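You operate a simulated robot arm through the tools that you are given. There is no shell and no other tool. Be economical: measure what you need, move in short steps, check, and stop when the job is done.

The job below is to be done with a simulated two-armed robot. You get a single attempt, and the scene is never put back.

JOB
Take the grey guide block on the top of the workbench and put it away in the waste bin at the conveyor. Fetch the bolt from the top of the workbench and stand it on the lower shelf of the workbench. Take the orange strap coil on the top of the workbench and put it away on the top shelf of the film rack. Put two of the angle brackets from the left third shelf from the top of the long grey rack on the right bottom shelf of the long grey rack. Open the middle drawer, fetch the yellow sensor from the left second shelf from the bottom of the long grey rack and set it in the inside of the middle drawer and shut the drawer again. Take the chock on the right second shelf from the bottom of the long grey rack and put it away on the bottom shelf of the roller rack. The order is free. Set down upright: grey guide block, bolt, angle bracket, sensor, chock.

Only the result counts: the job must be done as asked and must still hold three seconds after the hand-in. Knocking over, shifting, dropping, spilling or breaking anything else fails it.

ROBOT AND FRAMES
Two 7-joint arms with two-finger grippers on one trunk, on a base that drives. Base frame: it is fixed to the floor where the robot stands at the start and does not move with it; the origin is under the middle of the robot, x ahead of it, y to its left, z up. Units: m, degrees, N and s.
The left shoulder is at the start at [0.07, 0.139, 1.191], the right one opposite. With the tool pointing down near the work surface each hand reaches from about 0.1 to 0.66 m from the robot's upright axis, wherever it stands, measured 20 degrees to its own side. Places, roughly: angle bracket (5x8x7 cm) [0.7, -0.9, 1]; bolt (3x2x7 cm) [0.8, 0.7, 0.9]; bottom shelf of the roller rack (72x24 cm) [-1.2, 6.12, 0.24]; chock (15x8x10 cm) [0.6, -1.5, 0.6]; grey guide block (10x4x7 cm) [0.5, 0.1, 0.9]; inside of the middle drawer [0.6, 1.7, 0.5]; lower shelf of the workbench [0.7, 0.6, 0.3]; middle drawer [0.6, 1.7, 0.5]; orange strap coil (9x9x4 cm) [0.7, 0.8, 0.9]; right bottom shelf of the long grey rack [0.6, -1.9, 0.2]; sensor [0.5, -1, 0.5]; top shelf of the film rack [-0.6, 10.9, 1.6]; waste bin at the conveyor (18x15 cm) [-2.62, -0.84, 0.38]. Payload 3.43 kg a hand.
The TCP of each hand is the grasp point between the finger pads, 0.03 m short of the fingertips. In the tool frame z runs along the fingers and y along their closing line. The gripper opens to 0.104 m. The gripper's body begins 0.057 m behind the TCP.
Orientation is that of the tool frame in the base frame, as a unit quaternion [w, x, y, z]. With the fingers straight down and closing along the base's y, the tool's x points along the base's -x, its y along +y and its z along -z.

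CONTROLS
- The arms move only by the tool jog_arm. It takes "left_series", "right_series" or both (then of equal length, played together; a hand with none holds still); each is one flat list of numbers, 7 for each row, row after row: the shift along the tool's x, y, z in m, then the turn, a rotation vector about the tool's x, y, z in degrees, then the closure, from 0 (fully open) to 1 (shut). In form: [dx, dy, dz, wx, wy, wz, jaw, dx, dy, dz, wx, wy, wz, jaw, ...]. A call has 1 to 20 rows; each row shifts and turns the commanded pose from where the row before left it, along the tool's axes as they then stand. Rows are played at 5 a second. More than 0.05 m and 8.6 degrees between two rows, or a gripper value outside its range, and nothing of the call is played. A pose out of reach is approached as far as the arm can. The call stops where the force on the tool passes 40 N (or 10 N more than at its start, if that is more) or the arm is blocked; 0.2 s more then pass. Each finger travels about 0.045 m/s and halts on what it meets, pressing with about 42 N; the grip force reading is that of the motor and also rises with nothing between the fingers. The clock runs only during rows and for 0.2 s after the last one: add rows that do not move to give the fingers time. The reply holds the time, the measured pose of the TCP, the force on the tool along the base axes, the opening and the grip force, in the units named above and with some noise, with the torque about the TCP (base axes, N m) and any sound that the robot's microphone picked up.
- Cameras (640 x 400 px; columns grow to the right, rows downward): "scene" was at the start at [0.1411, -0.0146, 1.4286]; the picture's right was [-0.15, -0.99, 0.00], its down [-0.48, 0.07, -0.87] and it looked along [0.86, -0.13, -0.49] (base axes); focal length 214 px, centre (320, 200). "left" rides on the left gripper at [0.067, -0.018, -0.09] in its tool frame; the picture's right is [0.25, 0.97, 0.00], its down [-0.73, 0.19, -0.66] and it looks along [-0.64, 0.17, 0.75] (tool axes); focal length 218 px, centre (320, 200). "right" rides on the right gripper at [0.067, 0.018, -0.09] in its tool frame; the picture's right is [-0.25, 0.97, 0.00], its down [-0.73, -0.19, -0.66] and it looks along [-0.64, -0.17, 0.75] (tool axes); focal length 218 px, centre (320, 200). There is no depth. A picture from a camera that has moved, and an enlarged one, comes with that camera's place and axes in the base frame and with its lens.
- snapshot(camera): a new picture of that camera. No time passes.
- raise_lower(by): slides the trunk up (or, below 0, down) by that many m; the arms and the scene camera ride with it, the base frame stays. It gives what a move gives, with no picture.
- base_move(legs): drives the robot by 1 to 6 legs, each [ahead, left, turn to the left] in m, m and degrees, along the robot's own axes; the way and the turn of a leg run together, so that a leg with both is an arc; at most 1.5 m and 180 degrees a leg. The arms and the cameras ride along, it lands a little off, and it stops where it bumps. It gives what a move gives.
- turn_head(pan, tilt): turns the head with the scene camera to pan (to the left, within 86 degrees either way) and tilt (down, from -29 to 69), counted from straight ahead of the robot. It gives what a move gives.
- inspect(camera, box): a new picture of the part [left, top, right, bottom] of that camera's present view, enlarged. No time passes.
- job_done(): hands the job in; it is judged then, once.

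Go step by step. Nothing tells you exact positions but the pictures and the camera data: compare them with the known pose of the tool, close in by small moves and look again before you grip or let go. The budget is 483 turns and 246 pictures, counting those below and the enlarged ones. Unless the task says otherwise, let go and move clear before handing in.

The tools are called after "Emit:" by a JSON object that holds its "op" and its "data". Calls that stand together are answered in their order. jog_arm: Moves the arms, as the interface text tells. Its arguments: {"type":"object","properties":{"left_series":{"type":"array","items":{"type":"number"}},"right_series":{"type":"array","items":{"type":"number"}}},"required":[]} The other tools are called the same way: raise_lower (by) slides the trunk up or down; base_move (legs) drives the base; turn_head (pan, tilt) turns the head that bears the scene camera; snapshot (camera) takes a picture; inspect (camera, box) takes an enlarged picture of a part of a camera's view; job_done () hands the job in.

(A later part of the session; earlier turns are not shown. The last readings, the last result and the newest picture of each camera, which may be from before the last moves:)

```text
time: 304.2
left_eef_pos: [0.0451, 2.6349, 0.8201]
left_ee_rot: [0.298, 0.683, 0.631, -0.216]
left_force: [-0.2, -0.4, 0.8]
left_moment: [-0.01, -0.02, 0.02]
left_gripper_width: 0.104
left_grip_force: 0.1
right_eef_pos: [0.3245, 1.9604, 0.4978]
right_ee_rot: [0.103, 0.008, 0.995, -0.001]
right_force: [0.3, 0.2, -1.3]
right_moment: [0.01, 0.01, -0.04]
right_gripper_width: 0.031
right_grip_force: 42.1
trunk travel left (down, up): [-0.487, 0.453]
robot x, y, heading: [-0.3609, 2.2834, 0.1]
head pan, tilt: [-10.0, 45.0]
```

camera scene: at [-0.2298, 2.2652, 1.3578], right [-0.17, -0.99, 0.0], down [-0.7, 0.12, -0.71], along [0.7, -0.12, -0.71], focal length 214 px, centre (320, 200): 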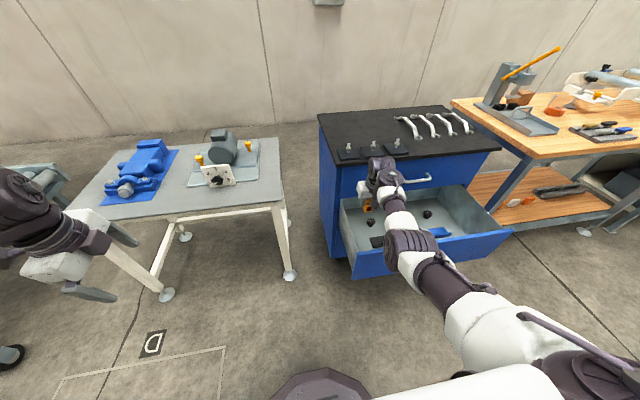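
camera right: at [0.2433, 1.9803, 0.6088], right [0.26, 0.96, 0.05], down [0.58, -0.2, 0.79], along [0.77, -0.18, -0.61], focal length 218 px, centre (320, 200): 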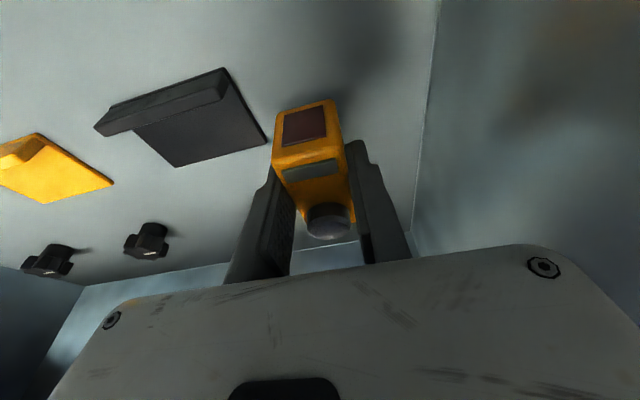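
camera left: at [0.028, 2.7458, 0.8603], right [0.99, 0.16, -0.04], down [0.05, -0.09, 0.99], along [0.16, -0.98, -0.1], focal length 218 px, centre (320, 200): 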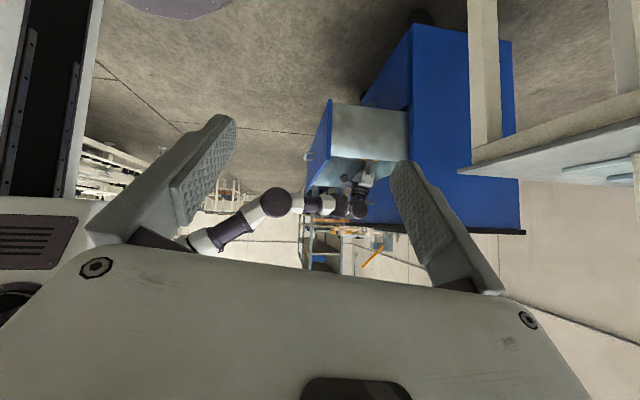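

Emit:
{"op": "raise_lower", "data": {"by": -0.003}}

Emit:
{"op": "raise_lower", "data": {"by": -0.003}}

Emit:
{"op": "raise_lower", "data": {"by": -0.003}}

Emit:
{"op": "inspect", "data": {"camera": "right", "box": [200, 60, 440, 210]}}

```text
time: 304.7
left_eef_pos: [0.0451, 2.6339, 0.8172]
left_ee_rot: [0.299, 0.682, 0.632, -0.216]
left_force: [0.4, -0.8, 0.1]
left_moment: [-0.01, 0.01, -0.01]
left_gripper_width: 0.104
left_grip_force: 0.1
right_eef_pos: [0.3243, 1.9614, 0.4954]
right_ee_rot: [0.104, 0.008, 0.995, 0.0]
right_force: [0.4, -0.3, -1.1]
right_moment: [0.02, 0.01, 0.0]
right_gripper_width: 0.0309
right_grip_force: 42.4
trunk travel left (down, up): [-0.484, 0.456]
robot x, y, heading: [-0.3617, 2.2774, -0.1]
head pan, tilt: [-10.0, 45.0]
```

```text
time: 305.2
left_eef_pos: [0.0439, 2.6343, 0.8146]
left_ee_rot: [0.298, 0.683, 0.631, -0.216]
left_force: [0.4, 0.0, -0.5]
left_moment: [0.01, 0.0, 0.01]
left_gripper_width: 0.1037
left_grip_force: 0.0
right_eef_pos: [0.3257, 1.9615, 0.4919]
right_ee_rot: [0.106, 0.007, 0.994, -0.001]
right_force: [1.0, -0.3, 4.2]
right_moment: [0.01, 0.09, 0.0]
right_gripper_width: 0.031
right_grip_force: 41.9
trunk travel left (down, up): [-0.481, 0.459]
robot x, y, heading: [-0.3593, 2.2798, -0.0]
head pan, tilt: [-10.0, 45.0]
```

```text
time: 305.8
left_eef_pos: [0.0436, 2.6341, 0.8111]
left_ee_rot: [0.299, 0.682, 0.631, -0.215]
left_force: [0.1, -0.1, 0.9]
left_moment: [0.01, -0.01, 0.04]
left_gripper_width: 0.1038
left_grip_force: 0.1
right_eef_pos: [0.3278, 1.9617, 0.4925]
right_ee_rot: [0.106, 0.007, 0.994, -0.002]
right_force: [0.6, -0.7, 17.1]
right_moment: [0.03, 0.47, -0.01]
right_gripper_width: 0.0309
right_grip_force: 41.9
trunk travel left (down, up): [-0.478, 0.462]
robot x, y, heading: [-0.3634, 2.2774, 0.2]
head pan, tilt: [-10.0, 45.0]
```

```text
2.67 times, centred on (320, 135) of right
camera zoom: at [0.2412, 1.9806, 0.5646], right [0.26, 0.96, 0.05], down [0.57, -0.2, 0.8], along [0.78, -0.18, -0.6], focal length 582 px, centre (320, 373)
```

zoom: 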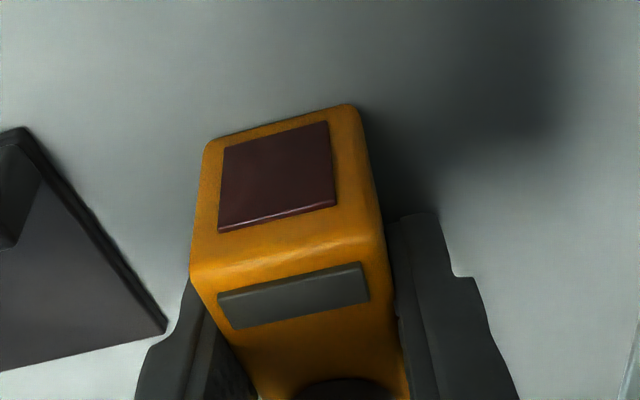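

Contact with the drawer floor. Open slightly and rise.

Emit:
{"op": "jog_arm", "data": {"right_series": [0, 0, 0, 0, 0, 0, 0.65, 0, 0, 0, 0, 0, 0, 0.5, 0, 0, 0, 0, 0, 0, 0.45, 0, 0, 0, 0, 0, 0, 0.45]}}

Emit:
{"op": "raise_lower", "data": {"by": 0.1}}

Emit:
{"op": "snapshot", "data": {"camera": "right"}}

```text
time: 306.8
left_eef_pos: [0.0437, 2.6341, 0.8102]
left_ee_rot: [0.299, 0.683, 0.631, -0.216]
left_force: [-0.6, 0.0, -0.3]
left_moment: [-0.01, 0.0, 0.02]
left_gripper_width: 0.104
left_grip_force: 0.1
right_eef_pos: [0.3259, 1.9607, 0.4906]
right_ee_rot: [0.105, 0.009, 0.994, -0.001]
right_force: [0.6, -2.2, 6.7]
right_moment: [0.04, 0.02, -0.02]
right_gripper_width: 0.0558
right_grip_force: 0.1
trunk travel left (down, up): [-0.478, 0.462]
robot x, y, heading: [-0.3582, 2.2782, -0.3]
head pan, tilt: [-10.0, 45.0]
```

```text
time: 308.1
left_eef_pos: [0.0452, 2.6346, 0.9107]
left_ee_rot: [0.298, 0.684, 0.63, -0.217]
left_force: [-0.1, -0.6, -0.6]
left_moment: [0.03, 0.0, 0.01]
left_gripper_width: 0.104
left_grip_force: 0.0
right_eef_pos: [0.3255, 1.9617, 0.5887]
right_ee_rot: [0.103, 0.007, 0.995, -0.001]
right_force: [-0.6, -0.2, -0.2]
right_moment: [0.02, 0.0, 0.01]
right_gripper_width: 0.057
right_grip_force: 0.1
trunk travel left (down, up): [-0.578, 0.362]
robot x, y, heading: [-0.3633, 2.2775, 0.1]
head pan, tilt: [-10.0, 45.0]
```

```text
111 pictures are left
camera right: at [0.2409, 1.9804, 0.6609], right [0.26, 0.96, 0.05], down [0.57, -0.2, 0.79], along [0.77, -0.18, -0.61], focal length 218 px, centre (320, 200)
```

right: 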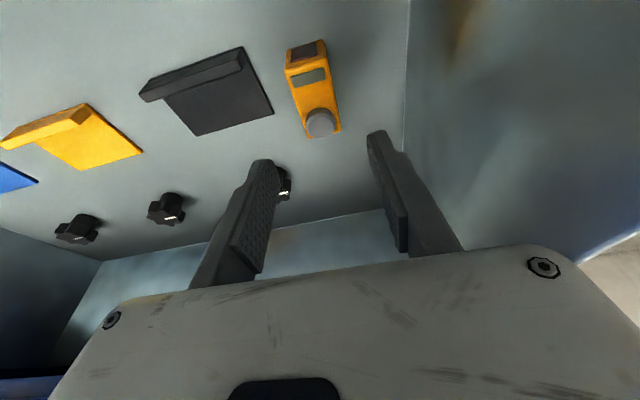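

The sensor stands in the drawer. Raise out, back away, close the fist and prepare to push the drawer shut beside the handle.

Emit:
{"op": "raise_lower", "data": {"by": 0.17}}

Emit:
{"op": "base_move", "data": {"legs": [[-0.35, 0, 0], [0, -0.09, 0]]}}

Emit:
{"op": "jog_arm", "data": {"right_series": [0, 0, 0, 0, 0, 0, 1, 0, 0, 0, 0, 0, 0, 1, 0, 0, 0, 0, 0, 0, 1, 0, 0, 0, 0, 0, 0, 1]}}

Emit:
{"op": "raise_lower", "data": {"by": -0.125}}

Emit:
{"op": "snapshot", "data": {"camera": "scene"}}

```text
time: 310.0
left_eef_pos: [0.0446, 2.6331, 1.0801]
left_ee_rot: [0.299, 0.683, 0.63, -0.216]
left_force: [0.3, -0.1, 0.3]
left_moment: [-0.03, -0.01, 0.03]
left_gripper_width: 0.1041
left_grip_force: 0.0
right_eef_pos: [0.3253, 1.9612, 0.759]
right_ee_rot: [0.104, 0.007, 0.995, 0.0]
right_force: [0.1, -0.1, -0.2]
right_moment: [-0.02, 0.03, 0.0]
right_gripper_width: 0.0573
right_grip_force: 0.0
trunk travel left (down, up): [-0.748, 0.192]
robot x, y, heading: [-0.3639, 2.2819, 0.1]
head pan, tilt: [-10.0, 45.0]
```

```text
time: 313.0
left_eef_pos: [-0.3087, 2.5449, 1.0805]
left_ee_rot: [0.299, 0.682, 0.631, -0.217]
left_force: [0.7, -0.4, 0.6]
left_moment: [-0.01, 0.0, 0.03]
left_gripper_width: 0.1041
left_grip_force: 0.1
right_eef_pos: [-0.0293, 1.8725, 0.7604]
right_ee_rot: [0.104, 0.007, 0.995, 0.0]
right_force: [0.3, 1.0, 0.2]
right_moment: [0.0, 0.04, -0.01]
right_gripper_width: 0.0574
right_grip_force: 0.0
trunk travel left (down, up): [-0.748, 0.192]
robot x, y, heading: [-0.7158, 2.1918, 0.2]
head pan, tilt: [-10.0, 45.0]
```

```text
time: 314.0
left_eef_pos: [-0.3094, 2.544, 1.0797]
left_ee_rot: [0.298, 0.683, 0.631, -0.216]
left_force: [0.3, 0.4, 0.7]
left_moment: [-0.01, 0.01, 0.03]
left_gripper_width: 0.104
left_grip_force: 0.0
right_eef_pos: [-0.0281, 1.8714, 0.7591]
right_ee_rot: [0.104, 0.007, 0.995, -0.001]
right_force: [0.3, 0.9, -0.8]
right_moment: [-0.03, -0.03, 0.01]
right_gripper_width: 0.0001
right_grip_force: 28.6
trunk travel left (down, up): [-0.748, 0.192]
robot x, y, heading: [-0.7176, 2.1891, 0.2]
head pan, tilt: [-10.0, 45.0]
```

```text
time: 315.5
left_eef_pos: [-0.3082, 2.5428, 0.9564]
left_ee_rot: [0.298, 0.683, 0.63, -0.217]
left_force: [0.4, 0.9, 0.1]
left_moment: [0.01, -0.02, 0.0]
left_gripper_width: 0.1041
left_grip_force: 0.0
right_eef_pos: [-0.0285, 1.8715, 0.6337]
right_ee_rot: [0.105, 0.009, 0.994, -0.001]
right_force: [0.3, -0.2, -0.1]
right_moment: [-0.02, -0.02, 0.02]
right_gripper_width: 0.0
right_grip_force: 34.5
trunk travel left (down, up): [-0.623, 0.317]
robot x, y, heading: [-0.7151, 2.187, 0.1]
head pan, tilt: [-10.0, 45.0]
```

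```text
110 pictures are left
camera scene: at [-0.5835, 2.1748, 1.3419], right [-0.17, -0.99, 0.0], down [-0.7, 0.12, -0.71], along [0.7, -0.12, -0.71], focal length 214 px, centre (320, 200)
```

scene: 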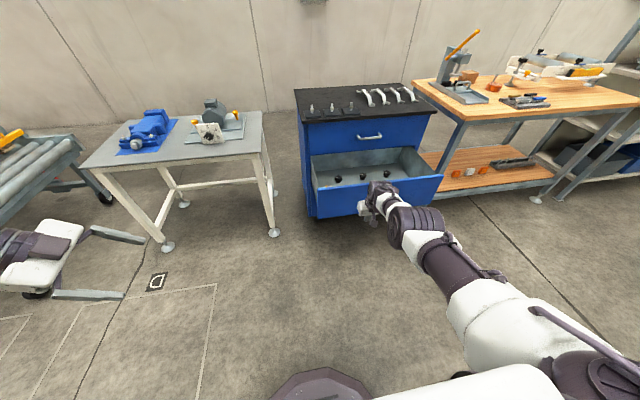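

Approach to just in front of the panel, then push.

Emit:
{"op": "base_move", "data": {"legs": [[0.14, 0, 0]]}}

Emit:
{"op": "base_move", "data": {"legs": [[0.1, 0, 0]]}}

Emit:
{"op": "snapshot", "data": {"camera": "scene"}}

```text
time: 316.9
left_eef_pos: [-0.1727, 2.5438, 0.9562]
left_ee_rot: [0.298, 0.684, 0.63, -0.217]
left_force: [-0.1, -1.0, -0.5]
left_moment: [-0.01, 0.04, 0.02]
left_gripper_width: 0.1041
left_grip_force: 0.1
right_eef_pos: [0.1074, 1.8703, 0.634]
right_ee_rot: [0.104, 0.009, 0.995, 0.0]
right_force: [-0.2, 0.1, -0.6]
right_moment: [0.0, -0.01, -0.02]
right_gripper_width: 0.0
right_grip_force: 35.0
trunk travel left (down, up): [-0.623, 0.317]
robot x, y, heading: [-0.5804, 2.1911, -0.2]
head pan, tilt: [-10.0, 45.0]
```

```text
time: 318.0
left_eef_pos: [-0.0732, 2.5426, 0.9567]
left_ee_rot: [0.297, 0.683, 0.631, -0.217]
left_force: [0.0, 0.0, 0.6]
left_moment: [-0.02, -0.06, -0.02]
left_gripper_width: 0.1039
left_grip_force: 0.2
right_eef_pos: [0.2053, 1.8708, 0.6328]
right_ee_rot: [0.104, 0.009, 0.995, -0.002]
right_force: [0.0, 0.4, -0.1]
right_moment: [0.01, 0.0, -0.03]
right_gripper_width: 0.0
right_grip_force: 34.4
trunk travel left (down, up): [-0.623, 0.317]
robot x, y, heading: [-0.4767, 2.193, -0.2]
head pan, tilt: [-10.0, 45.0]
```

```text
109 pictures are left
camera scene: at [-0.348, 2.1749, 1.3417], right [-0.17, -0.98, 0.0], down [-0.7, 0.12, -0.71], along [0.7, -0.12, -0.71], focal length 214 px, centre (320, 200)
```

scene: 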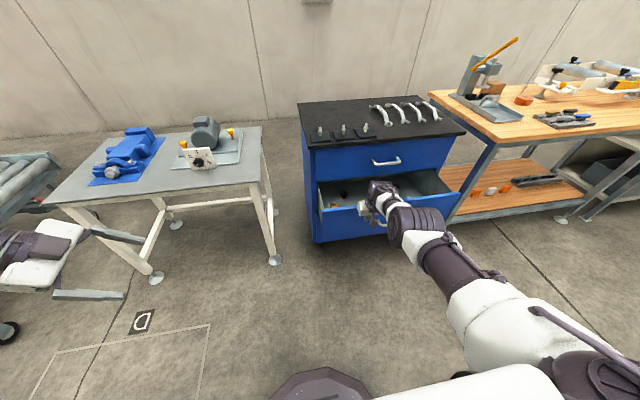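

Emit:
{"op": "inspect", "data": {"camera": "scene", "box": [290, 140, 470, 260]}}

```text
3.33 times, centred on (380, 200) of scene
camera zoom: at [-0.348, 2.1749, 1.3417], right [-0.17, -0.98, 0.0], down [-0.7, 0.12, -0.71], along [0.7, -0.12, -0.71], focal length 715 px, centre (120, 200)
```

zoom: 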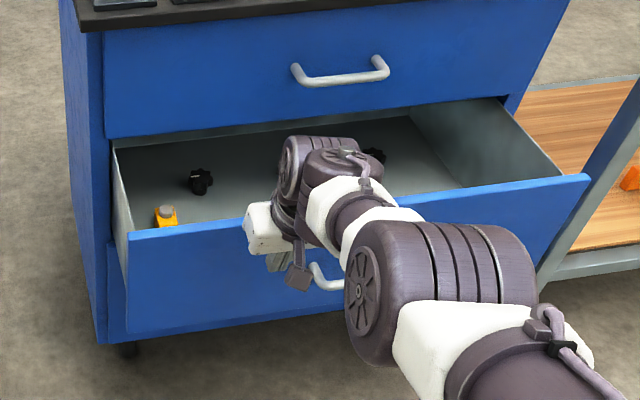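

Drawer is moving in, sensor still upright. Push on.

Emit:
{"op": "base_move", "data": {"legs": [[0.12, 0, 0]]}}

Emit:
{"op": "base_move", "data": {"legs": [[0.07, 0, 0]]}}

Emit:
{"op": "snapshot", "data": {"camera": "scene"}}

```text
time: 319.2
left_eef_pos: [0.0467, 2.5422, 0.9569]
left_ee_rot: [0.297, 0.684, 0.63, -0.217]
left_force: [0.9, 0.9, -0.5]
left_moment: [-0.05, -0.03, 0.02]
left_gripper_width: 0.1041
left_grip_force: 0.0
right_eef_pos: [0.326, 1.8702, 0.6338]
right_ee_rot: [0.104, 0.009, 0.995, -0.001]
right_force: [0.2, -0.4, 0.4]
right_moment: [0.0, 0.02, 0.0]
right_gripper_width: 0.0
right_grip_force: 33.9
trunk travel left (down, up): [-0.623, 0.317]
robot x, y, heading: [-0.3594, 2.1876, -0.1]
head pan, tilt: [-10.0, 45.0]
```

```text
time: 320.3
left_eef_pos: [0.1165, 2.5438, 0.955]
left_ee_rot: [0.298, 0.683, 0.631, -0.216]
left_force: [0.7, 0.6, -0.1]
left_moment: [0.02, 0.0, -0.02]
left_gripper_width: 0.1039
left_grip_force: 0.0
right_eef_pos: [0.3959, 1.8708, 0.6333]
right_ee_rot: [0.103, 0.008, 0.995, -0.001]
right_force: [-0.4, 0.0, -0.2]
right_moment: [0.01, 0.01, 0.02]
right_gripper_width: 0.0001
right_grip_force: 34.3
trunk travel left (down, up): [-0.623, 0.317]
robot x, y, heading: [-0.2921, 2.1912, 0.2]
head pan, tilt: [-10.0, 45.0]
```

```text
107 pictures are left
camera scene: at [-0.1574, 2.1748, 1.3417], right [-0.17, -0.98, 0.0], down [-0.7, 0.12, -0.71], along [0.7, -0.12, -0.71], focal length 214 px, centre (320, 200)
```

scene: 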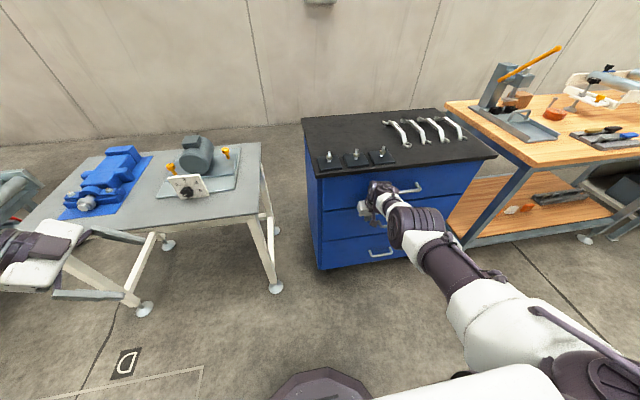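

Emit:
{"op": "inspect", "data": {"camera": "scene", "box": [300, 130, 500, 280]}}

Emit:
{"op": "base_move", "data": {"legs": [[0.012, 0, 0]]}}

```text
2.67 times, centred on (400, 205) of scene
camera zoom: at [-0.1574, 2.1748, 1.3417], right [-0.17, -0.98, 0.0], down [-0.7, 0.12, -0.71], along [0.7, -0.12, -0.71], focal length 572 px, centre (107, 187)
```

zoom: 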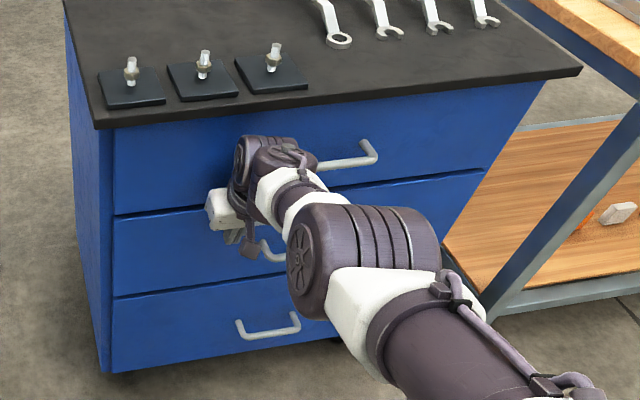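

```text
time: 321.2
left_eef_pos: [0.127, 2.5413, 0.9571]
left_ee_rot: [0.299, 0.683, 0.63, -0.216]
left_force: [0.1, -0.3, 0.4]
left_moment: [-0.01, 0.01, 0.0]
left_gripper_width: 0.1042
left_grip_force: 0.1
right_eef_pos: [0.4017, 1.869, 0.6331]
right_ee_rot: [0.098, 0.008, 0.995, 0.0]
right_force: [-9.9, 1.7, 4.9]
right_moment: [-0.04, -0.92, 0.24]
right_gripper_width: 0.0
right_grip_force: 35.0
trunk travel left (down, up): [-0.623, 0.317]
robot x, y, heading: [-0.2784, 2.1915, -0.3]
head pan, tilt: [-10.0, 45.0]
stopped in leg 1: the robot was blocked; the commanded pose is now the measured one
```

Blocked with the panel at its original plane: closed. Back off and verify.

Emit:
{"op": "base_move", "data": {"legs": [[-0.4, 0, 0]]}}

Emit:
{"op": "inspect", "data": {"camera": "scene", "box": [240, 80, 500, 240]}}

```text
time: 323.6
left_eef_pos: [-0.2656, 2.5437, 0.9553]
left_ee_rot: [0.298, 0.683, 0.631, -0.217]
left_force: [0.4, 0.4, -0.2]
left_moment: [-0.01, 0.02, 0.0]
left_gripper_width: 0.1039
left_grip_force: 0.1
right_eef_pos: [0.0108, 1.8693, 0.6312]
right_ee_rot: [0.098, 0.007, 0.995, 0.0]
right_force: [-0.1, -0.1, -0.6]
right_moment: [-0.01, 0.0, -0.02]
right_gripper_width: 0.0001
right_grip_force: 34.4
trunk travel left (down, up): [-0.623, 0.317]
robot x, y, heading: [-0.6705, 2.1905, -0.1]
head pan, tilt: [-10.0, 45.0]
```

```text
2.46 times, centred on (370, 160) of scene
camera zoom: at [-0.5403, 2.175, 1.3418], right [-0.17, -0.98, 0.0], down [-0.7, 0.12, -0.71], along [0.7, -0.12, -0.71], focal length 528 px, centre (197, 298)
```

zoom: 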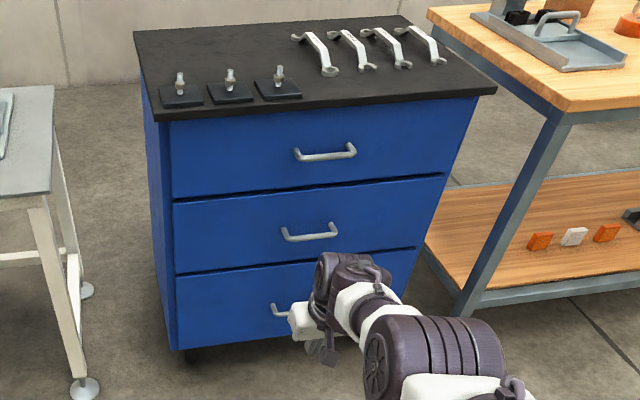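

Drawer shut, everything in place. Next the bolt and coil on the bench. Re-pitch the right hand to 50°, raise, drive to the bench and look.

Emit:
{"op": "jog_arm", "data": {"right_series": [-0.008, 0, -0.039, 0, 0, 0, 0, -0.008, 0, -0.039, 0, 0, 0, 0, -0.008, 0, -0.039, 0, 0, 0, 0, -0.008, 0, -0.039, 0, 0, 0, 0, -0.008, 0, -0.039, 0, 0, 0, 0, 0, 0, 0, 0, -7.8, 0, 0, 0, 0, 0, 0, -7.8, 0, 0, 0, 0, 0, 0, -7.8, 0, 0, 0, 0, 0, 0, -7.8, 0, 0, 0, 0, 0, 0, -7.8, 0, 0, 0, 0, 0, 0, 0, 0, 0]}}

Emit:
{"op": "raise_lower", "data": {"by": 0.25}}

Emit:
{"op": "base_move", "data": {"legs": [[0, -1.25, 0], [0.2, 0, 0]]}}

Emit:
{"op": "turn_head", "data": {"pan": 0, "tilt": 35}}

Emit:
{"op": "snapshot", "data": {"camera": "scene"}}

```text
time: 326.0
left_eef_pos: [-0.2655, 2.5419, 0.9564]
left_ee_rot: [0.299, 0.683, 0.631, -0.217]
left_force: [0.0, -0.6, 1.1]
left_moment: [-0.01, 0.04, -0.01]
left_gripper_width: 0.1039
left_grip_force: 0.0
right_eef_pos: [0.0127, 1.8693, 0.8309]
right_ee_rot: [0.426, 0.007, 0.905, -0.002]
right_force: [0.2, -0.1, 0.9]
right_moment: [0.01, -0.01, -0.01]
right_gripper_width: 0.1041
right_grip_force: 0.0
trunk travel left (down, up): [-0.623, 0.317]
robot x, y, heading: [-0.67, 2.188, 0.0]
head pan, tilt: [-10.0, 45.0]
```

```text
time: 328.6
left_eef_pos: [-0.2643, 2.5429, 1.2062]
left_ee_rot: [0.298, 0.683, 0.631, -0.216]
left_force: [-0.7, 0.1, 0.6]
left_moment: [0.0, 0.0, 0.0]
left_gripper_width: 0.1043
left_grip_force: 0.0
right_eef_pos: [0.012, 1.8701, 1.0809]
right_ee_rot: [0.425, 0.007, 0.905, -0.002]
right_force: [-0.7, -0.4, -0.3]
right_moment: [-0.01, -0.02, -0.01]
right_gripper_width: 0.1037
right_grip_force: 0.0
trunk travel left (down, up): [-0.873, 0.067]
robot x, y, heading: [-0.6731, 2.1888, -0.1]
head pan, tilt: [-10.0, 45.0]
```

```text
time: 336.0
left_eef_pos: [-0.0781, 1.3009, 1.2083]
left_ee_rot: [0.297, 0.69, 0.622, -0.218]
left_force: [0.0, 0.4, -0.1]
left_moment: [-0.02, -0.03, 0.06]
left_gripper_width: 0.104
left_grip_force: 0.0
right_eef_pos: [0.1843, 0.6219, 1.084]
right_ee_rot: [0.427, 0.018, 0.904, -0.007]
right_force: [0.0, -0.4, 0.2]
right_moment: [0.0, -0.01, 0.01]
right_gripper_width: 0.1038
right_grip_force: 0.1
trunk travel left (down, up): [-0.873, 0.067]
robot x, y, heading: [-0.488, 0.9575, -1.0]
head pan, tilt: [-10.0, 45.0]
```

```text
time: 336.7
left_eef_pos: [-0.0761, 1.301, 1.205]
left_ee_rot: [0.296, 0.69, 0.622, -0.221]
left_force: [0.0, 0.4, -0.3]
left_moment: [-0.04, 0.02, 0.01]
left_gripper_width: 0.104
left_grip_force: 0.0
right_eef_pos: [0.1879, 0.6214, 1.0816]
right_ee_rot: [0.425, 0.018, 0.905, -0.007]
right_force: [1.0, -0.2, 0.1]
right_moment: [0.0, -0.02, 0.02]
right_gripper_width: 0.104
right_grip_force: 0.0
trunk travel left (down, up): [-0.873, 0.067]
robot x, y, heading: [-0.4887, 0.9562, -1.1]
head pan, tilt: [0.0, 35.0]
```

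```text
104 pictures are left
camera scene: at [-0.3496, 0.9528, 1.6065], right [-0.02, -1.0, 0.0], down [-0.57, 0.01, -0.82], along [0.82, -0.02, -0.57], focal length 214 px, centre (320, 200)
```

scene: 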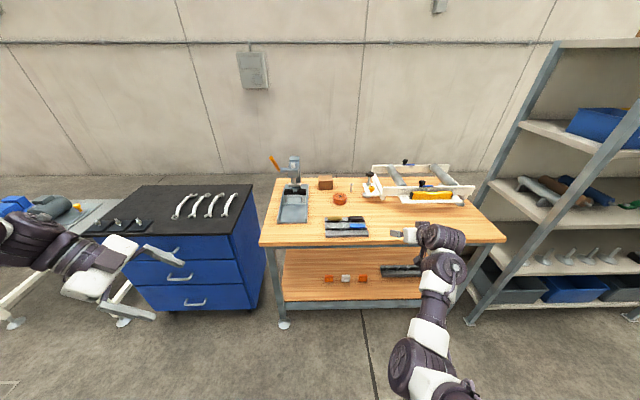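

Emit:
{"op": "inspect", "data": {"camera": "scene", "box": [270, 150, 420, 250]}}

Emit:
{"op": "inspect", "data": {"camera": "scene", "box": [270, 240, 450, 320]}}

```text
4.00 times, centred on (345, 200) of scene
camera zoom: at [-0.3496, 0.9528, 1.6065], right [-0.02, -1.0, 0.0], down [-0.57, 0.01, -0.82], along [0.82, -0.02, -0.57], focal length 858 px, centre (220, 200)
```

zoom: 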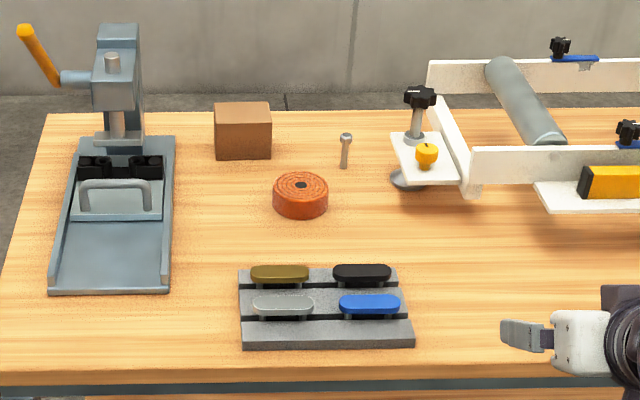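

```text
3.56 times, centred on (360, 280) of scene
camera zoom: at [-0.3496, 0.9528, 1.6065], right [-0.02, -1.0, 0.0], down [-0.57, 0.01, -0.82], along [0.82, -0.02, -0.57], focal length 763 px, centre (178, -84)
```

zoom: 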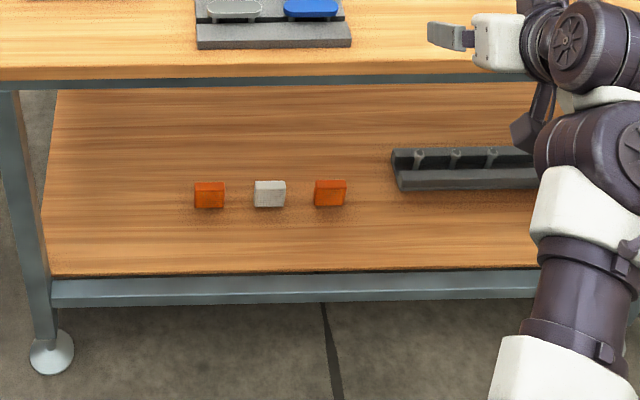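

Bolt stands at ≈(0.808,0.727); coil at ≈(0.69,0.81). Set pitch 40°, jaw to 6 cm, move in over the bench.

Emit:
{"op": "jog_arm", "data": {"right_series": [0, 0, 0, 0, 5, 0, 0.4, 0, 0, 0, 0, 5, 0, 0.4, 0, 0, 0, 0, 0, 0, 0.4]}}

Emit:
{"op": "raise_lower", "data": {"by": -0.09}}

Emit:
{"op": "base_move", "data": {"legs": [[0, 0.105, 1], [0.36, 0, 0]]}}

Emit:
{"op": "snapshot", "data": {"camera": "right"}}

Emit:
{"op": "snapshot", "data": {"camera": "scene"}}

```text
time: 337.5
left_eef_pos: [-0.0759, 1.3017, 1.2062]
left_ee_rot: [0.296, 0.69, 0.623, -0.22]
left_force: [-0.5, -0.7, 0.6]
left_moment: [0.03, -0.04, 0.01]
left_gripper_width: 0.104
left_grip_force: 0.0
right_eef_pos: [0.1872, 0.6226, 1.0798]
right_ee_rot: [0.344, 0.018, 0.939, -0.006]
right_force: [0.4, 0.0, 0.1]
right_moment: [0.01, 0.0, 0.0]
right_gripper_width: 0.0627
right_grip_force: 0.1
trunk travel left (down, up): [-0.873, 0.067]
robot x, y, heading: [-0.4892, 0.958, -1.4]
head pan, tilt: [0.0, 35.0]
```

```text
time: 338.8
left_eef_pos: [-0.0756, 1.3005, 1.1162]
left_ee_rot: [0.296, 0.69, 0.623, -0.221]
left_force: [-1.2, -1.0, -0.1]
left_moment: [0.0, 0.01, 0.01]
left_gripper_width: 0.104
left_grip_force: 0.1
right_eef_pos: [0.1874, 0.6231, 0.9905]
right_ee_rot: [0.345, 0.018, 0.938, -0.005]
right_force: [-0.2, 0.1, 0.4]
right_moment: [0.0, -0.01, -0.01]
right_gripper_width: 0.0624
right_grip_force: 0.0
trunk travel left (down, up): [-0.783, 0.157]
robot x, y, heading: [-0.4912, 0.9563, -1.0]
head pan, tilt: [0.0, 35.0]
```

```text
time: 341.9
left_eef_pos: [0.2824, 1.4088, 1.1173]
left_ee_rot: [0.299, 0.685, 0.627, -0.218]
left_force: [0.4, 0.1, -0.2]
left_moment: [0.0, 0.0, -0.04]
left_gripper_width: 0.1039
left_grip_force: 0.0
right_eef_pos: [0.5536, 0.7332, 0.991]
right_ee_rot: [0.345, 0.012, 0.939, -0.003]
right_force: [-0.2, 0.3, -0.4]
right_moment: [-0.01, 0.0, -0.04]
right_gripper_width: 0.0623
right_grip_force: 0.1
trunk travel left (down, up): [-0.783, 0.157]
robot x, y, heading: [-0.1278, 1.0602, -0.4]
head pan, tilt: [0.0, 35.0]
```

```text
101 pictures are left
camera right: at [0.4447, 0.7535, 1.0142], right [0.22, 0.96, 0.17], down [0.13, -0.2, 0.97], along [0.97, -0.19, -0.16], focal length 218 px, centre (320, 200)
```

right: 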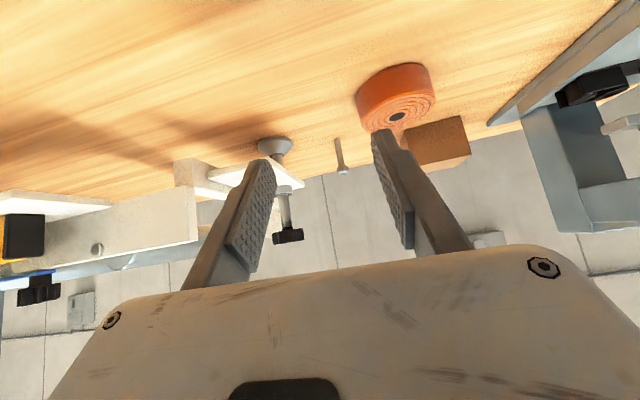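

```text
100 pictures are left
camera scene: at [0.0119, 1.0578, 1.5168], right [-0.01, -1.0, 0.0], down [-0.57, 0.01, -0.82], along [0.82, -0.01, -0.57], focal length 214 px, centre (320, 200)
```

scene: 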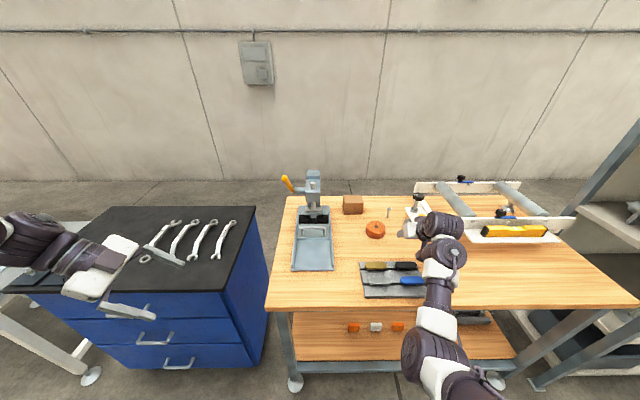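

Extend the arm 7 cm, then drive 0.15 further.

Emit:
{"op": "jog_arm", "data": {"right_series": [-0.0268, -0.001, 0.0225, 0, 0, 0, 0.4, -0.0268, -0.001, 0.0225, 0, 0, 0, 0.4, 0, 0, 0, 0, 0, 0, 0.4]}}

Emit:
{"op": "base_move", "data": {"legs": [[0.13, 0, 0]]}}

Emit:
{"op": "snapshot", "data": {"camera": "right"}}

Emit:
{"op": "snapshot", "data": {"camera": "scene"}}

```text
time: 342.7
left_eef_pos: [0.2827, 1.4094, 1.1158]
left_ee_rot: [0.298, 0.686, 0.627, -0.219]
left_force: [-0.2, -0.3, 0.3]
left_moment: [-0.02, 0.04, -0.04]
left_gripper_width: 0.1041
left_grip_force: 0.2
right_eef_pos: [0.6238, 0.7278, 0.9915]
right_ee_rot: [0.345, 0.011, 0.938, -0.002]
right_force: [0.7, 0.9, 0.1]
right_moment: [0.03, 0.02, -0.01]
right_gripper_width: 0.0623
right_grip_force: 0.1
trunk travel left (down, up): [-0.783, 0.157]
robot x, y, heading: [-0.1242, 1.058, -0.5]
head pan, tilt: [0.0, 35.0]
```

```text
time: 343.9
left_eef_pos: [0.4116, 1.4063, 1.1175]
left_ee_rot: [0.298, 0.686, 0.626, -0.219]
left_force: [-1.0, 0.2, 0.4]
left_moment: [-0.02, 0.02, 0.02]
left_gripper_width: 0.1044
left_grip_force: 0.1
right_eef_pos: [0.7501, 0.7256, 0.9928]
right_ee_rot: [0.346, 0.013, 0.938, -0.004]
right_force: [0.7, 0.0, 0.3]
right_moment: [0.02, 0.01, -0.02]
right_gripper_width: 0.0623
right_grip_force: 0.0
trunk travel left (down, up): [-0.783, 0.157]
robot x, y, heading: [0.0031, 1.0629, -0.6]
head pan, tilt: [0.0, 35.0]
```

```text
99 pictures are left
camera right: at [0.6416, 0.7465, 1.0155], right [0.22, 0.96, 0.17], down [0.12, -0.2, 0.97], along [0.97, -0.19, -0.16], focal length 218 px, centre (320, 200)
```

right: 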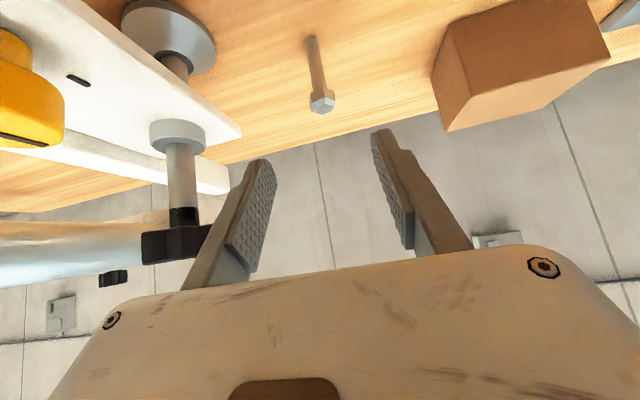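

```text
98 pictures are left
camera scene: at [0.1395, 1.0562, 1.5169], right [-0.01, -1.0, 0.0], down [-0.57, 0.01, -0.82], along [0.82, -0.01, -0.57], focal length 214 px, centre (320, 200)
```

scene: 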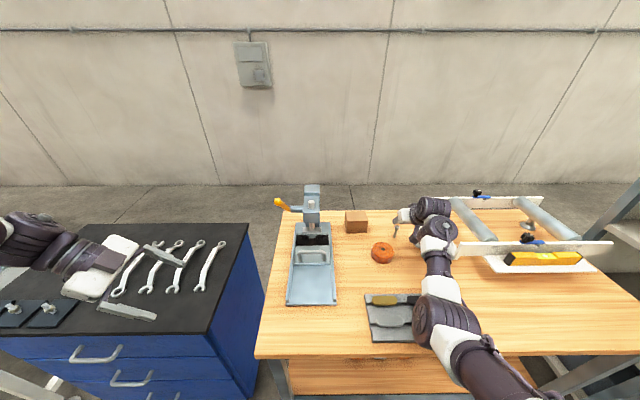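

Bolt at ≈(0.795,0.732). Forward 4.2 cm, then align and descend.

Emit:
{"op": "base_move", "data": {"legs": [[0.042, 0, 0]]}}

Emit:
{"op": "jog_arm", "data": {"right_series": [0, 0.007, 0, 0, 0, 0, 0.4, 0.0129, 0, 0.0153, 0, 0, 0, 0.4, 0.0129, 0, 0.0153, 0, 0, 0, 0.4, 0, 0, 0, 0, 0, 0, 0.4]}}

Emit:
{"op": "snapshot", "data": {"camera": "right"}}

```text
time: 344.8
left_eef_pos: [0.4485, 1.4063, 1.1181]
left_ee_rot: [0.299, 0.687, 0.626, -0.218]
left_force: [-0.9, 0.0, -0.5]
left_moment: [0.02, -0.04, 0.08]
left_gripper_width: 0.1039
left_grip_force: 0.0
right_eef_pos: [0.7893, 0.7256, 0.9947]
right_ee_rot: [0.347, 0.012, 0.938, -0.003]
right_force: [-1.2, 0.2, -0.2]
right_moment: [0.0, 0.01, 0.01]
right_gripper_width: 0.0625
right_grip_force: 0.1
trunk travel left (down, up): [-0.783, 0.157]
robot x, y, heading: [0.0426, 1.0576, -0.5]
head pan, tilt: [0.0, 35.0]
```

```text
time: 345.8
left_eef_pos: [0.4534, 1.4063, 1.1171]
left_ee_rot: [0.298, 0.686, 0.627, -0.218]
left_force: [-0.8, 0.3, -0.7]
left_moment: [0.02, -0.04, 0.01]
left_gripper_width: 0.104
left_grip_force: 0.0
right_eef_pos: [0.7917, 0.7325, 0.9515]
right_ee_rot: [0.345, 0.012, 0.938, -0.004]
right_force: [-0.5, -0.2, 0.1]
right_moment: [0.04, 0.0, 0.01]
right_gripper_width: 0.0624
right_grip_force: 0.1
trunk travel left (down, up): [-0.783, 0.157]
robot x, y, heading: [0.0411, 1.0571, -0.6]
head pan, tilt: [0.0, 35.0]
```

```text
97 pictures are left
camera right: at [0.6832, 0.7537, 0.9742], right [0.22, 0.96, 0.17], down [0.12, -0.2, 0.97], along [0.97, -0.19, -0.16], focal length 218 px, centre (320, 200)
```

right: 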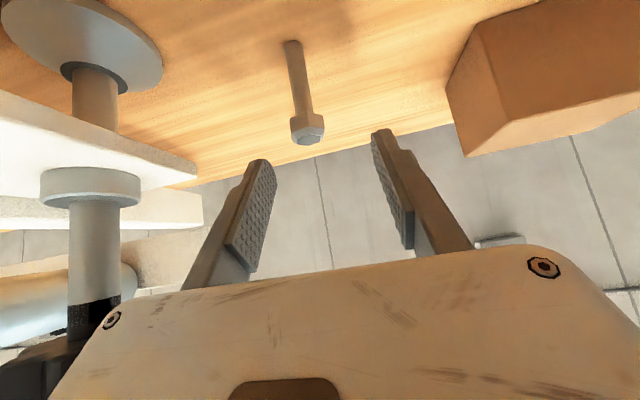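

Centred on the bolt. Lower 3.8 cm and close.

Emit:
{"op": "jog_arm", "data": {"right_series": [0.0122, 0, 0.0146, 0, 0, 0, 0.4, 0.0122, 0, 0.0146, 0, 0, 0, 0.4, 0, 0, 0, 0, 0, 0, 0.4, 0, 0, 0, 0, 0, 0, 0.7, 0, 0, 0, 0, 0, 0, 1, 0, 0, 0, 0, 0, 0, 1, 0, 0, 0, 0, 0, 0, 1, 0, 0, 0, 0, 0, 0, 1]}}

Emit:
{"op": "snapshot", "data": {"camera": "right"}}

```text
time: 347.6
left_eef_pos: [0.4546, 1.4077, 1.1164]
left_ee_rot: [0.298, 0.686, 0.627, -0.218]
left_force: [0.3, -0.2, -0.2]
left_moment: [0.01, 0.05, -0.01]
left_gripper_width: 0.1042
left_grip_force: 0.0
right_eef_pos: [0.7936, 0.7336, 0.9131]
right_ee_rot: [0.345, 0.012, 0.938, -0.003]
right_force: [1.1, -0.5, 0.3]
right_moment: [0.0, 0.0, -0.01]
right_gripper_width: 0.0198
right_grip_force: 42.2
trunk travel left (down, up): [-0.783, 0.157]
robot x, y, heading: [0.0407, 1.0551, -0.6]
head pan, tilt: [0.0, 35.0]
```

```text
96 pictures are left
camera right: at [0.6846, 0.7538, 0.9367], right [0.22, 0.96, 0.17], down [0.13, -0.2, 0.97], along [0.97, -0.19, -0.16], focal length 218 px, centre (320, 200)
```

right: 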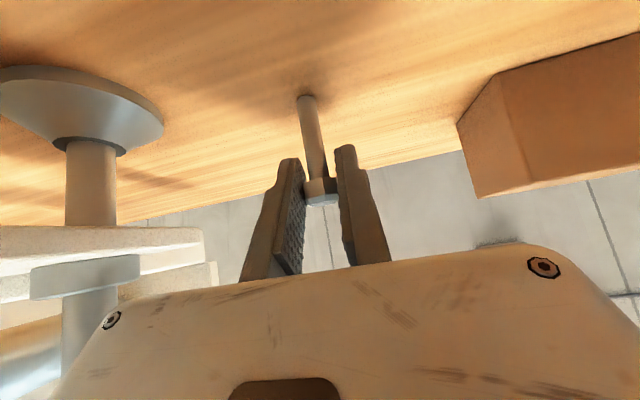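

Gripped. Lift and back out.

Emit:
{"op": "jog_arm", "data": {"right_series": [-0.0129, 0, -0.0153, 0, 0, 0, 1, -0.0193, 0, -0.023, 0, 0, 0, 1, -0.0193, 0, -0.023, 0, 0, 0, 1, 0, 0, 0, 0, 0, 0, 1]}}

Emit:
{"op": "snapshot", "data": {"camera": "right"}}

Emit:
{"op": "base_move", "data": {"legs": [[-0.5, 0, 0]]}}

Emit:
{"op": "snapshot", "data": {"camera": "scene"}}

```text
time: 348.6
left_eef_pos: [0.4533, 1.4065, 1.115]
left_ee_rot: [0.296, 0.687, 0.626, -0.219]
left_force: [-1.1, 0.5, -0.2]
left_moment: [0.02, -0.04, 0.01]
left_gripper_width: 0.1041
left_grip_force: 0.0
right_eef_pos: [0.7934, 0.7334, 0.9933]
right_ee_rot: [0.345, 0.013, 0.939, -0.003]
right_force: [-0.8, -0.3, -1.3]
right_moment: [0.0, -0.01, 0.01]
right_gripper_width: 0.0196
right_grip_force: 41.6
trunk travel left (down, up): [-0.783, 0.157]
robot x, y, heading: [0.0423, 1.0565, -0.6]
head pan, tilt: [0.0, 35.0]
```

```text
95 pictures are left
camera right: at [0.6842, 0.7533, 1.0164], right [0.22, 0.96, 0.17], down [0.13, -0.2, 0.97], along [0.97, -0.19, -0.16], focal length 218 px, centre (320, 200)
```

right: 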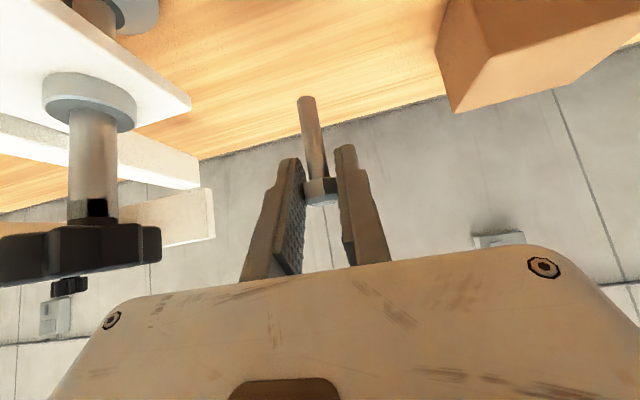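

```text
time: 351.6
left_eef_pos: [-0.0442, 1.4142, 1.1156]
left_ee_rot: [0.298, 0.684, 0.63, -0.217]
left_force: [-1.3, 0.0, -0.2]
left_moment: [-0.01, 0.0, 0.01]
left_gripper_width: 0.1037
left_grip_force: 0.0
right_eef_pos: [0.3011, 0.7405, 0.992]
right_ee_rot: [0.345, 0.009, 0.939, -0.002]
right_force: [-0.4, -0.1, -1.2]
right_moment: [-0.01, 0.0, -0.01]
right_gripper_width: 0.0196
right_grip_force: 42.3
trunk travel left (down, up): [-0.783, 0.157]
robot x, y, heading: [-0.4533, 1.0615, -0.1]
head pan, tilt: [0.0, 35.0]
```

```text
94 pictures are left
camera scene: at [-0.312, 1.06, 1.5165], right [0.0, -1.0, 0.0], down [-0.57, 0.0, -0.82], along [0.82, 0.0, -0.57], focal length 214 px, centre (320, 200)
```

scene: 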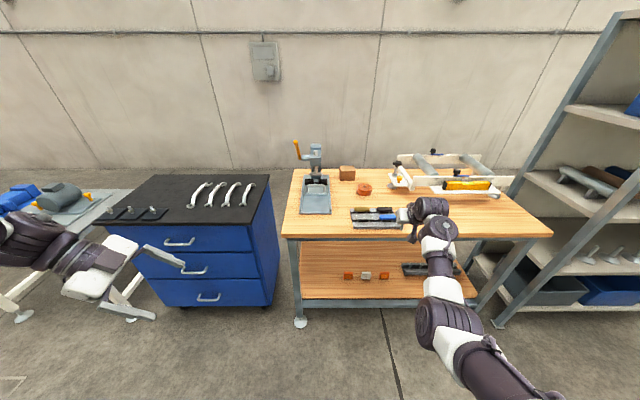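

Bolt held. Lower shelf free spot: left part ≈(0.50,1.0), shelf ≈0.31. Move there and lower the trunk.

Emit:
{"op": "base_move", "data": {"legs": [[-0.1, 0.27, 0]]}}

Emit:
{"op": "raise_lower", "data": {"by": -0.4}}

Emit:
{"op": "raise_lower", "data": {"by": -0.17}}

Emit:
{"op": "snapshot", "data": {"camera": "scene"}}

Emit:
{"op": "snapshot", "data": {"camera": "right"}}

```text
time: 353.5
left_eef_pos: [-0.1405, 1.6794, 1.1164]
left_ee_rot: [0.297, 0.686, 0.628, -0.218]
left_force: [0.2, 0.5, -0.2]
left_moment: [0.03, 0.01, 0.02]
left_gripper_width: 0.1041
left_grip_force: 0.1
right_eef_pos: [0.2009, 1.0056, 0.9925]
right_ee_rot: [0.345, 0.012, 0.939, -0.003]
right_force: [-0.3, 0.1, -0.9]
right_moment: [0.04, 0.0, -0.03]
right_gripper_width: 0.0192
right_grip_force: 42.2
trunk travel left (down, up): [-0.783, 0.157]
robot x, y, heading: [-0.5512, 1.3321, -0.4]
head pan, tilt: [0.0, 35.0]
```

```text
time: 357.4
left_eef_pos: [-0.1402, 1.679, 0.7165]
left_ee_rot: [0.298, 0.685, 0.628, -0.218]
left_force: [-0.3, -1.8, -0.7]
left_moment: [-0.02, 0.01, -0.03]
left_gripper_width: 0.1038
left_grip_force: 0.1
right_eef_pos: [0.2, 1.0075, 0.5922]
right_ee_rot: [0.345, 0.012, 0.939, -0.003]
right_force: [-0.2, -0.1, -0.9]
right_moment: [-0.02, 0.0, 0.0]
right_gripper_width: 0.018
right_grip_force: 41.6
trunk travel left (down, up): [-0.383, 0.557]
robot x, y, heading: [-0.5506, 1.3274, -0.3]
head pan, tilt: [0.0, 35.0]
```

```text
time: 359.3
left_eef_pos: [-0.1411, 1.6798, 0.5462]
left_ee_rot: [0.298, 0.685, 0.628, -0.219]
left_force: [0.4, -0.8, 0.6]
left_moment: [-0.01, -0.03, 0.0]
left_gripper_width: 0.1043
left_grip_force: 0.0
right_eef_pos: [0.2, 1.0063, 0.4229]
right_ee_rot: [0.345, 0.011, 0.939, -0.002]
right_force: [-0.4, -0.9, -1.6]
right_moment: [0.01, 0.0, 0.02]
right_gripper_width: 0.0178
right_grip_force: 42.3
trunk travel left (down, up): [-0.213, 0.727]
robot x, y, heading: [-0.5493, 1.3292, -0.4]
head pan, tilt: [0.0, 35.0]
```

```text
93 pictures are left
camera scene: at [-0.411, 1.328, 0.9467], right [-0.01, -1.0, 0.0], down [-0.57, 0.0, -0.82], along [0.82, -0.01, -0.57], focal length 214 px, centre (320, 200)
```

scene: 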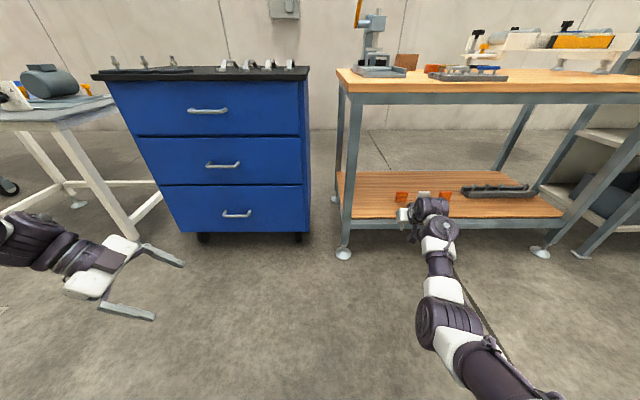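

```text
92 pictures are left
camera right: at [0.0911, 1.0268, 0.4465], right [0.22, 0.96, 0.17], down [0.13, -0.2, 0.97], along [0.97, -0.19, -0.16], focal length 218 px, centre (320, 200)
```

right: 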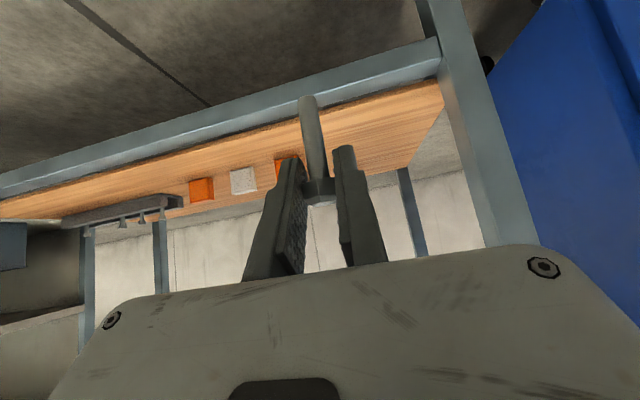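

Emit:
{"op": "base_move", "data": {"legs": [[0.3, 0, 0]]}}

Emit:
{"op": "snapshot", "data": {"camera": "right"}}

Emit:
{"op": "inspect", "data": {"camera": "scene", "box": [320, 150, 520, 300]}}

```text
time: 361.3
left_eef_pos: [0.1579, 1.6788, 0.5468]
left_ee_rot: [0.297, 0.686, 0.627, -0.218]
left_force: [-0.7, -0.3, -0.6]
left_moment: [0.0, -0.03, -0.01]
left_gripper_width: 0.104
left_grip_force: 0.1
right_eef_pos: [0.5006, 1.0069, 0.4228]
right_ee_rot: [0.344, 0.01, 0.939, -0.002]
right_force: [0.1, 0.1, -0.5]
right_moment: [0.0, -0.03, 0.02]
right_gripper_width: 0.0177
right_grip_force: 42.2
trunk travel left (down, up): [-0.213, 0.727]
robot x, y, heading: [-0.2526, 1.3253, -0.4]
head pan, tilt: [0.0, 35.0]
```

```text
91 pictures are left
camera right: at [0.3919, 1.0264, 0.446], right [0.21, 0.96, 0.17], down [0.13, -0.2, 0.97], along [0.97, -0.19, -0.16], focal length 218 px, centre (320, 200)
```

right: 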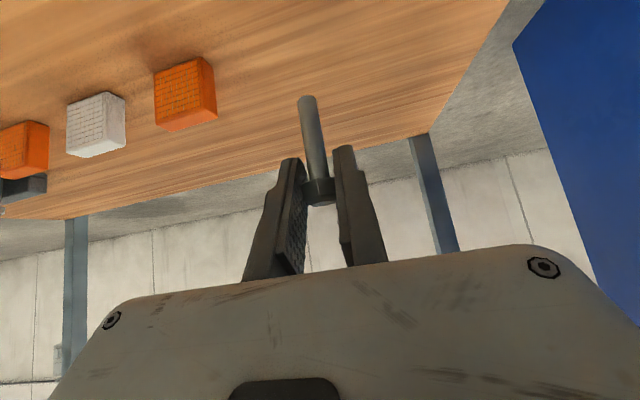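

```text
2.67 times, centred on (420, 225) of scene
camera zoom: at [-0.1106, 1.3264, 0.9465], right [-0.01, -1.0, 0.0], down [-0.57, 0.0, -0.82], along [0.82, 0.0, -0.57], focal length 572 px, centre (53, 133)
```

zoom: 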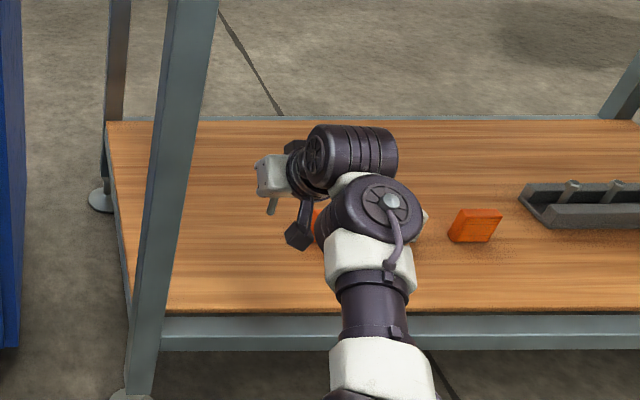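

Emit:
{"op": "jog_arm", "data": {"right_series": [0.0129, 0, 0.0153, 0, 0, 0, 1, 0.0129, 0, 0.0153, 0, 0, 0, 1, 0, 0, 0, 0, 0, 0, 1]}}

Emit:
{"op": "inspect", "data": {"camera": "right", "box": [240, 60, 400, 220]}}

```text
time: 362.1
left_eef_pos: [0.1583, 1.6784, 0.5465]
left_ee_rot: [0.297, 0.685, 0.628, -0.219]
left_force: [-0.2, 0.9, -0.5]
left_moment: [0.01, -0.02, 0.0]
left_gripper_width: 0.1039
left_grip_force: 0.0
right_eef_pos: [0.5022, 1.0083, 0.3833]
right_ee_rot: [0.344, 0.01, 0.939, -0.002]
right_force: [-1.6, 0.3, -0.6]
right_moment: [-0.03, 0.01, -0.02]
right_gripper_width: 0.0179
right_grip_force: 41.6
trunk travel left (down, up): [-0.213, 0.727]
robot x, y, heading: [-0.2507, 1.3277, -0.2]
head pan, tilt: [0.0, 35.0]
```

```text
2.50 times, centred on (320, 140) of right
camera zoom: at [0.392, 1.0274, 0.407], right [0.21, 0.96, 0.17], down [0.13, -0.2, 0.97], along [0.97, -0.19, -0.16], focal length 546 px, centre (320, 350)
```

zoom: 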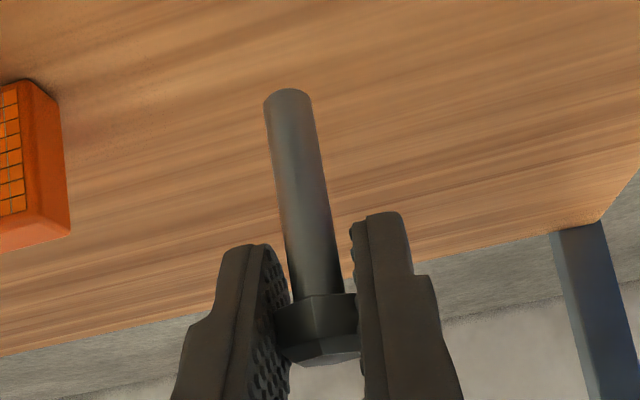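

Emit:
{"op": "jog_arm", "data": {"right_series": [0.0064, 0, 0.0077, 0, 0, 0, 1, 0.0064, 0, 0.0077, 0, 0, 0, 1, 0, 0, 0, 0, 0, 0, 1]}}

Emit:
{"op": "inspect", "data": {"camera": "right", "box": [240, 60, 400, 220]}}

```text
time: 362.9
left_eef_pos: [0.158, 1.678, 0.5452]
left_ee_rot: [0.297, 0.685, 0.628, -0.219]
left_force: [0.0, 0.4, 0.3]
left_moment: [-0.03, -0.02, 0.01]
left_gripper_width: 0.1038
left_grip_force: 0.0
right_eef_pos: [0.501, 1.0066, 0.3639]
right_ee_rot: [0.344, 0.01, 0.939, -0.003]
right_force: [-1.0, 0.3, -0.9]
right_moment: [0.0, -0.01, 0.02]
right_gripper_width: 0.0179
right_grip_force: 41.8
trunk travel left (down, up): [-0.213, 0.727]
robot x, y, heading: [-0.2499, 1.3289, -0.4]
head pan, tilt: [0.0, 35.0]
```

```text
2.50 times, centred on (320, 140) of right
camera zoom: at [0.3919, 1.0263, 0.3867], right [0.21, 0.96, 0.17], down [0.13, -0.2, 0.97], along [0.97, -0.19, -0.16], focal length 546 px, centre (320, 350)
```

zoom: 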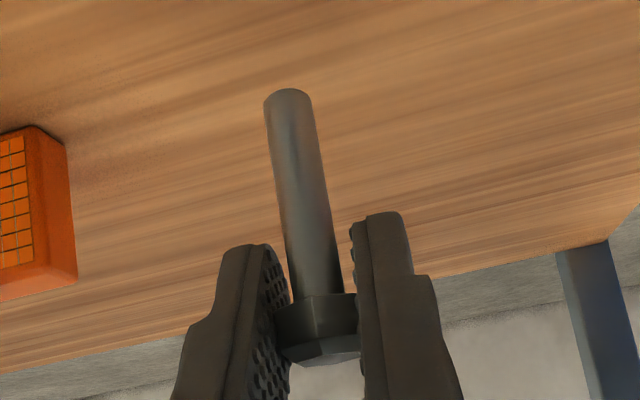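

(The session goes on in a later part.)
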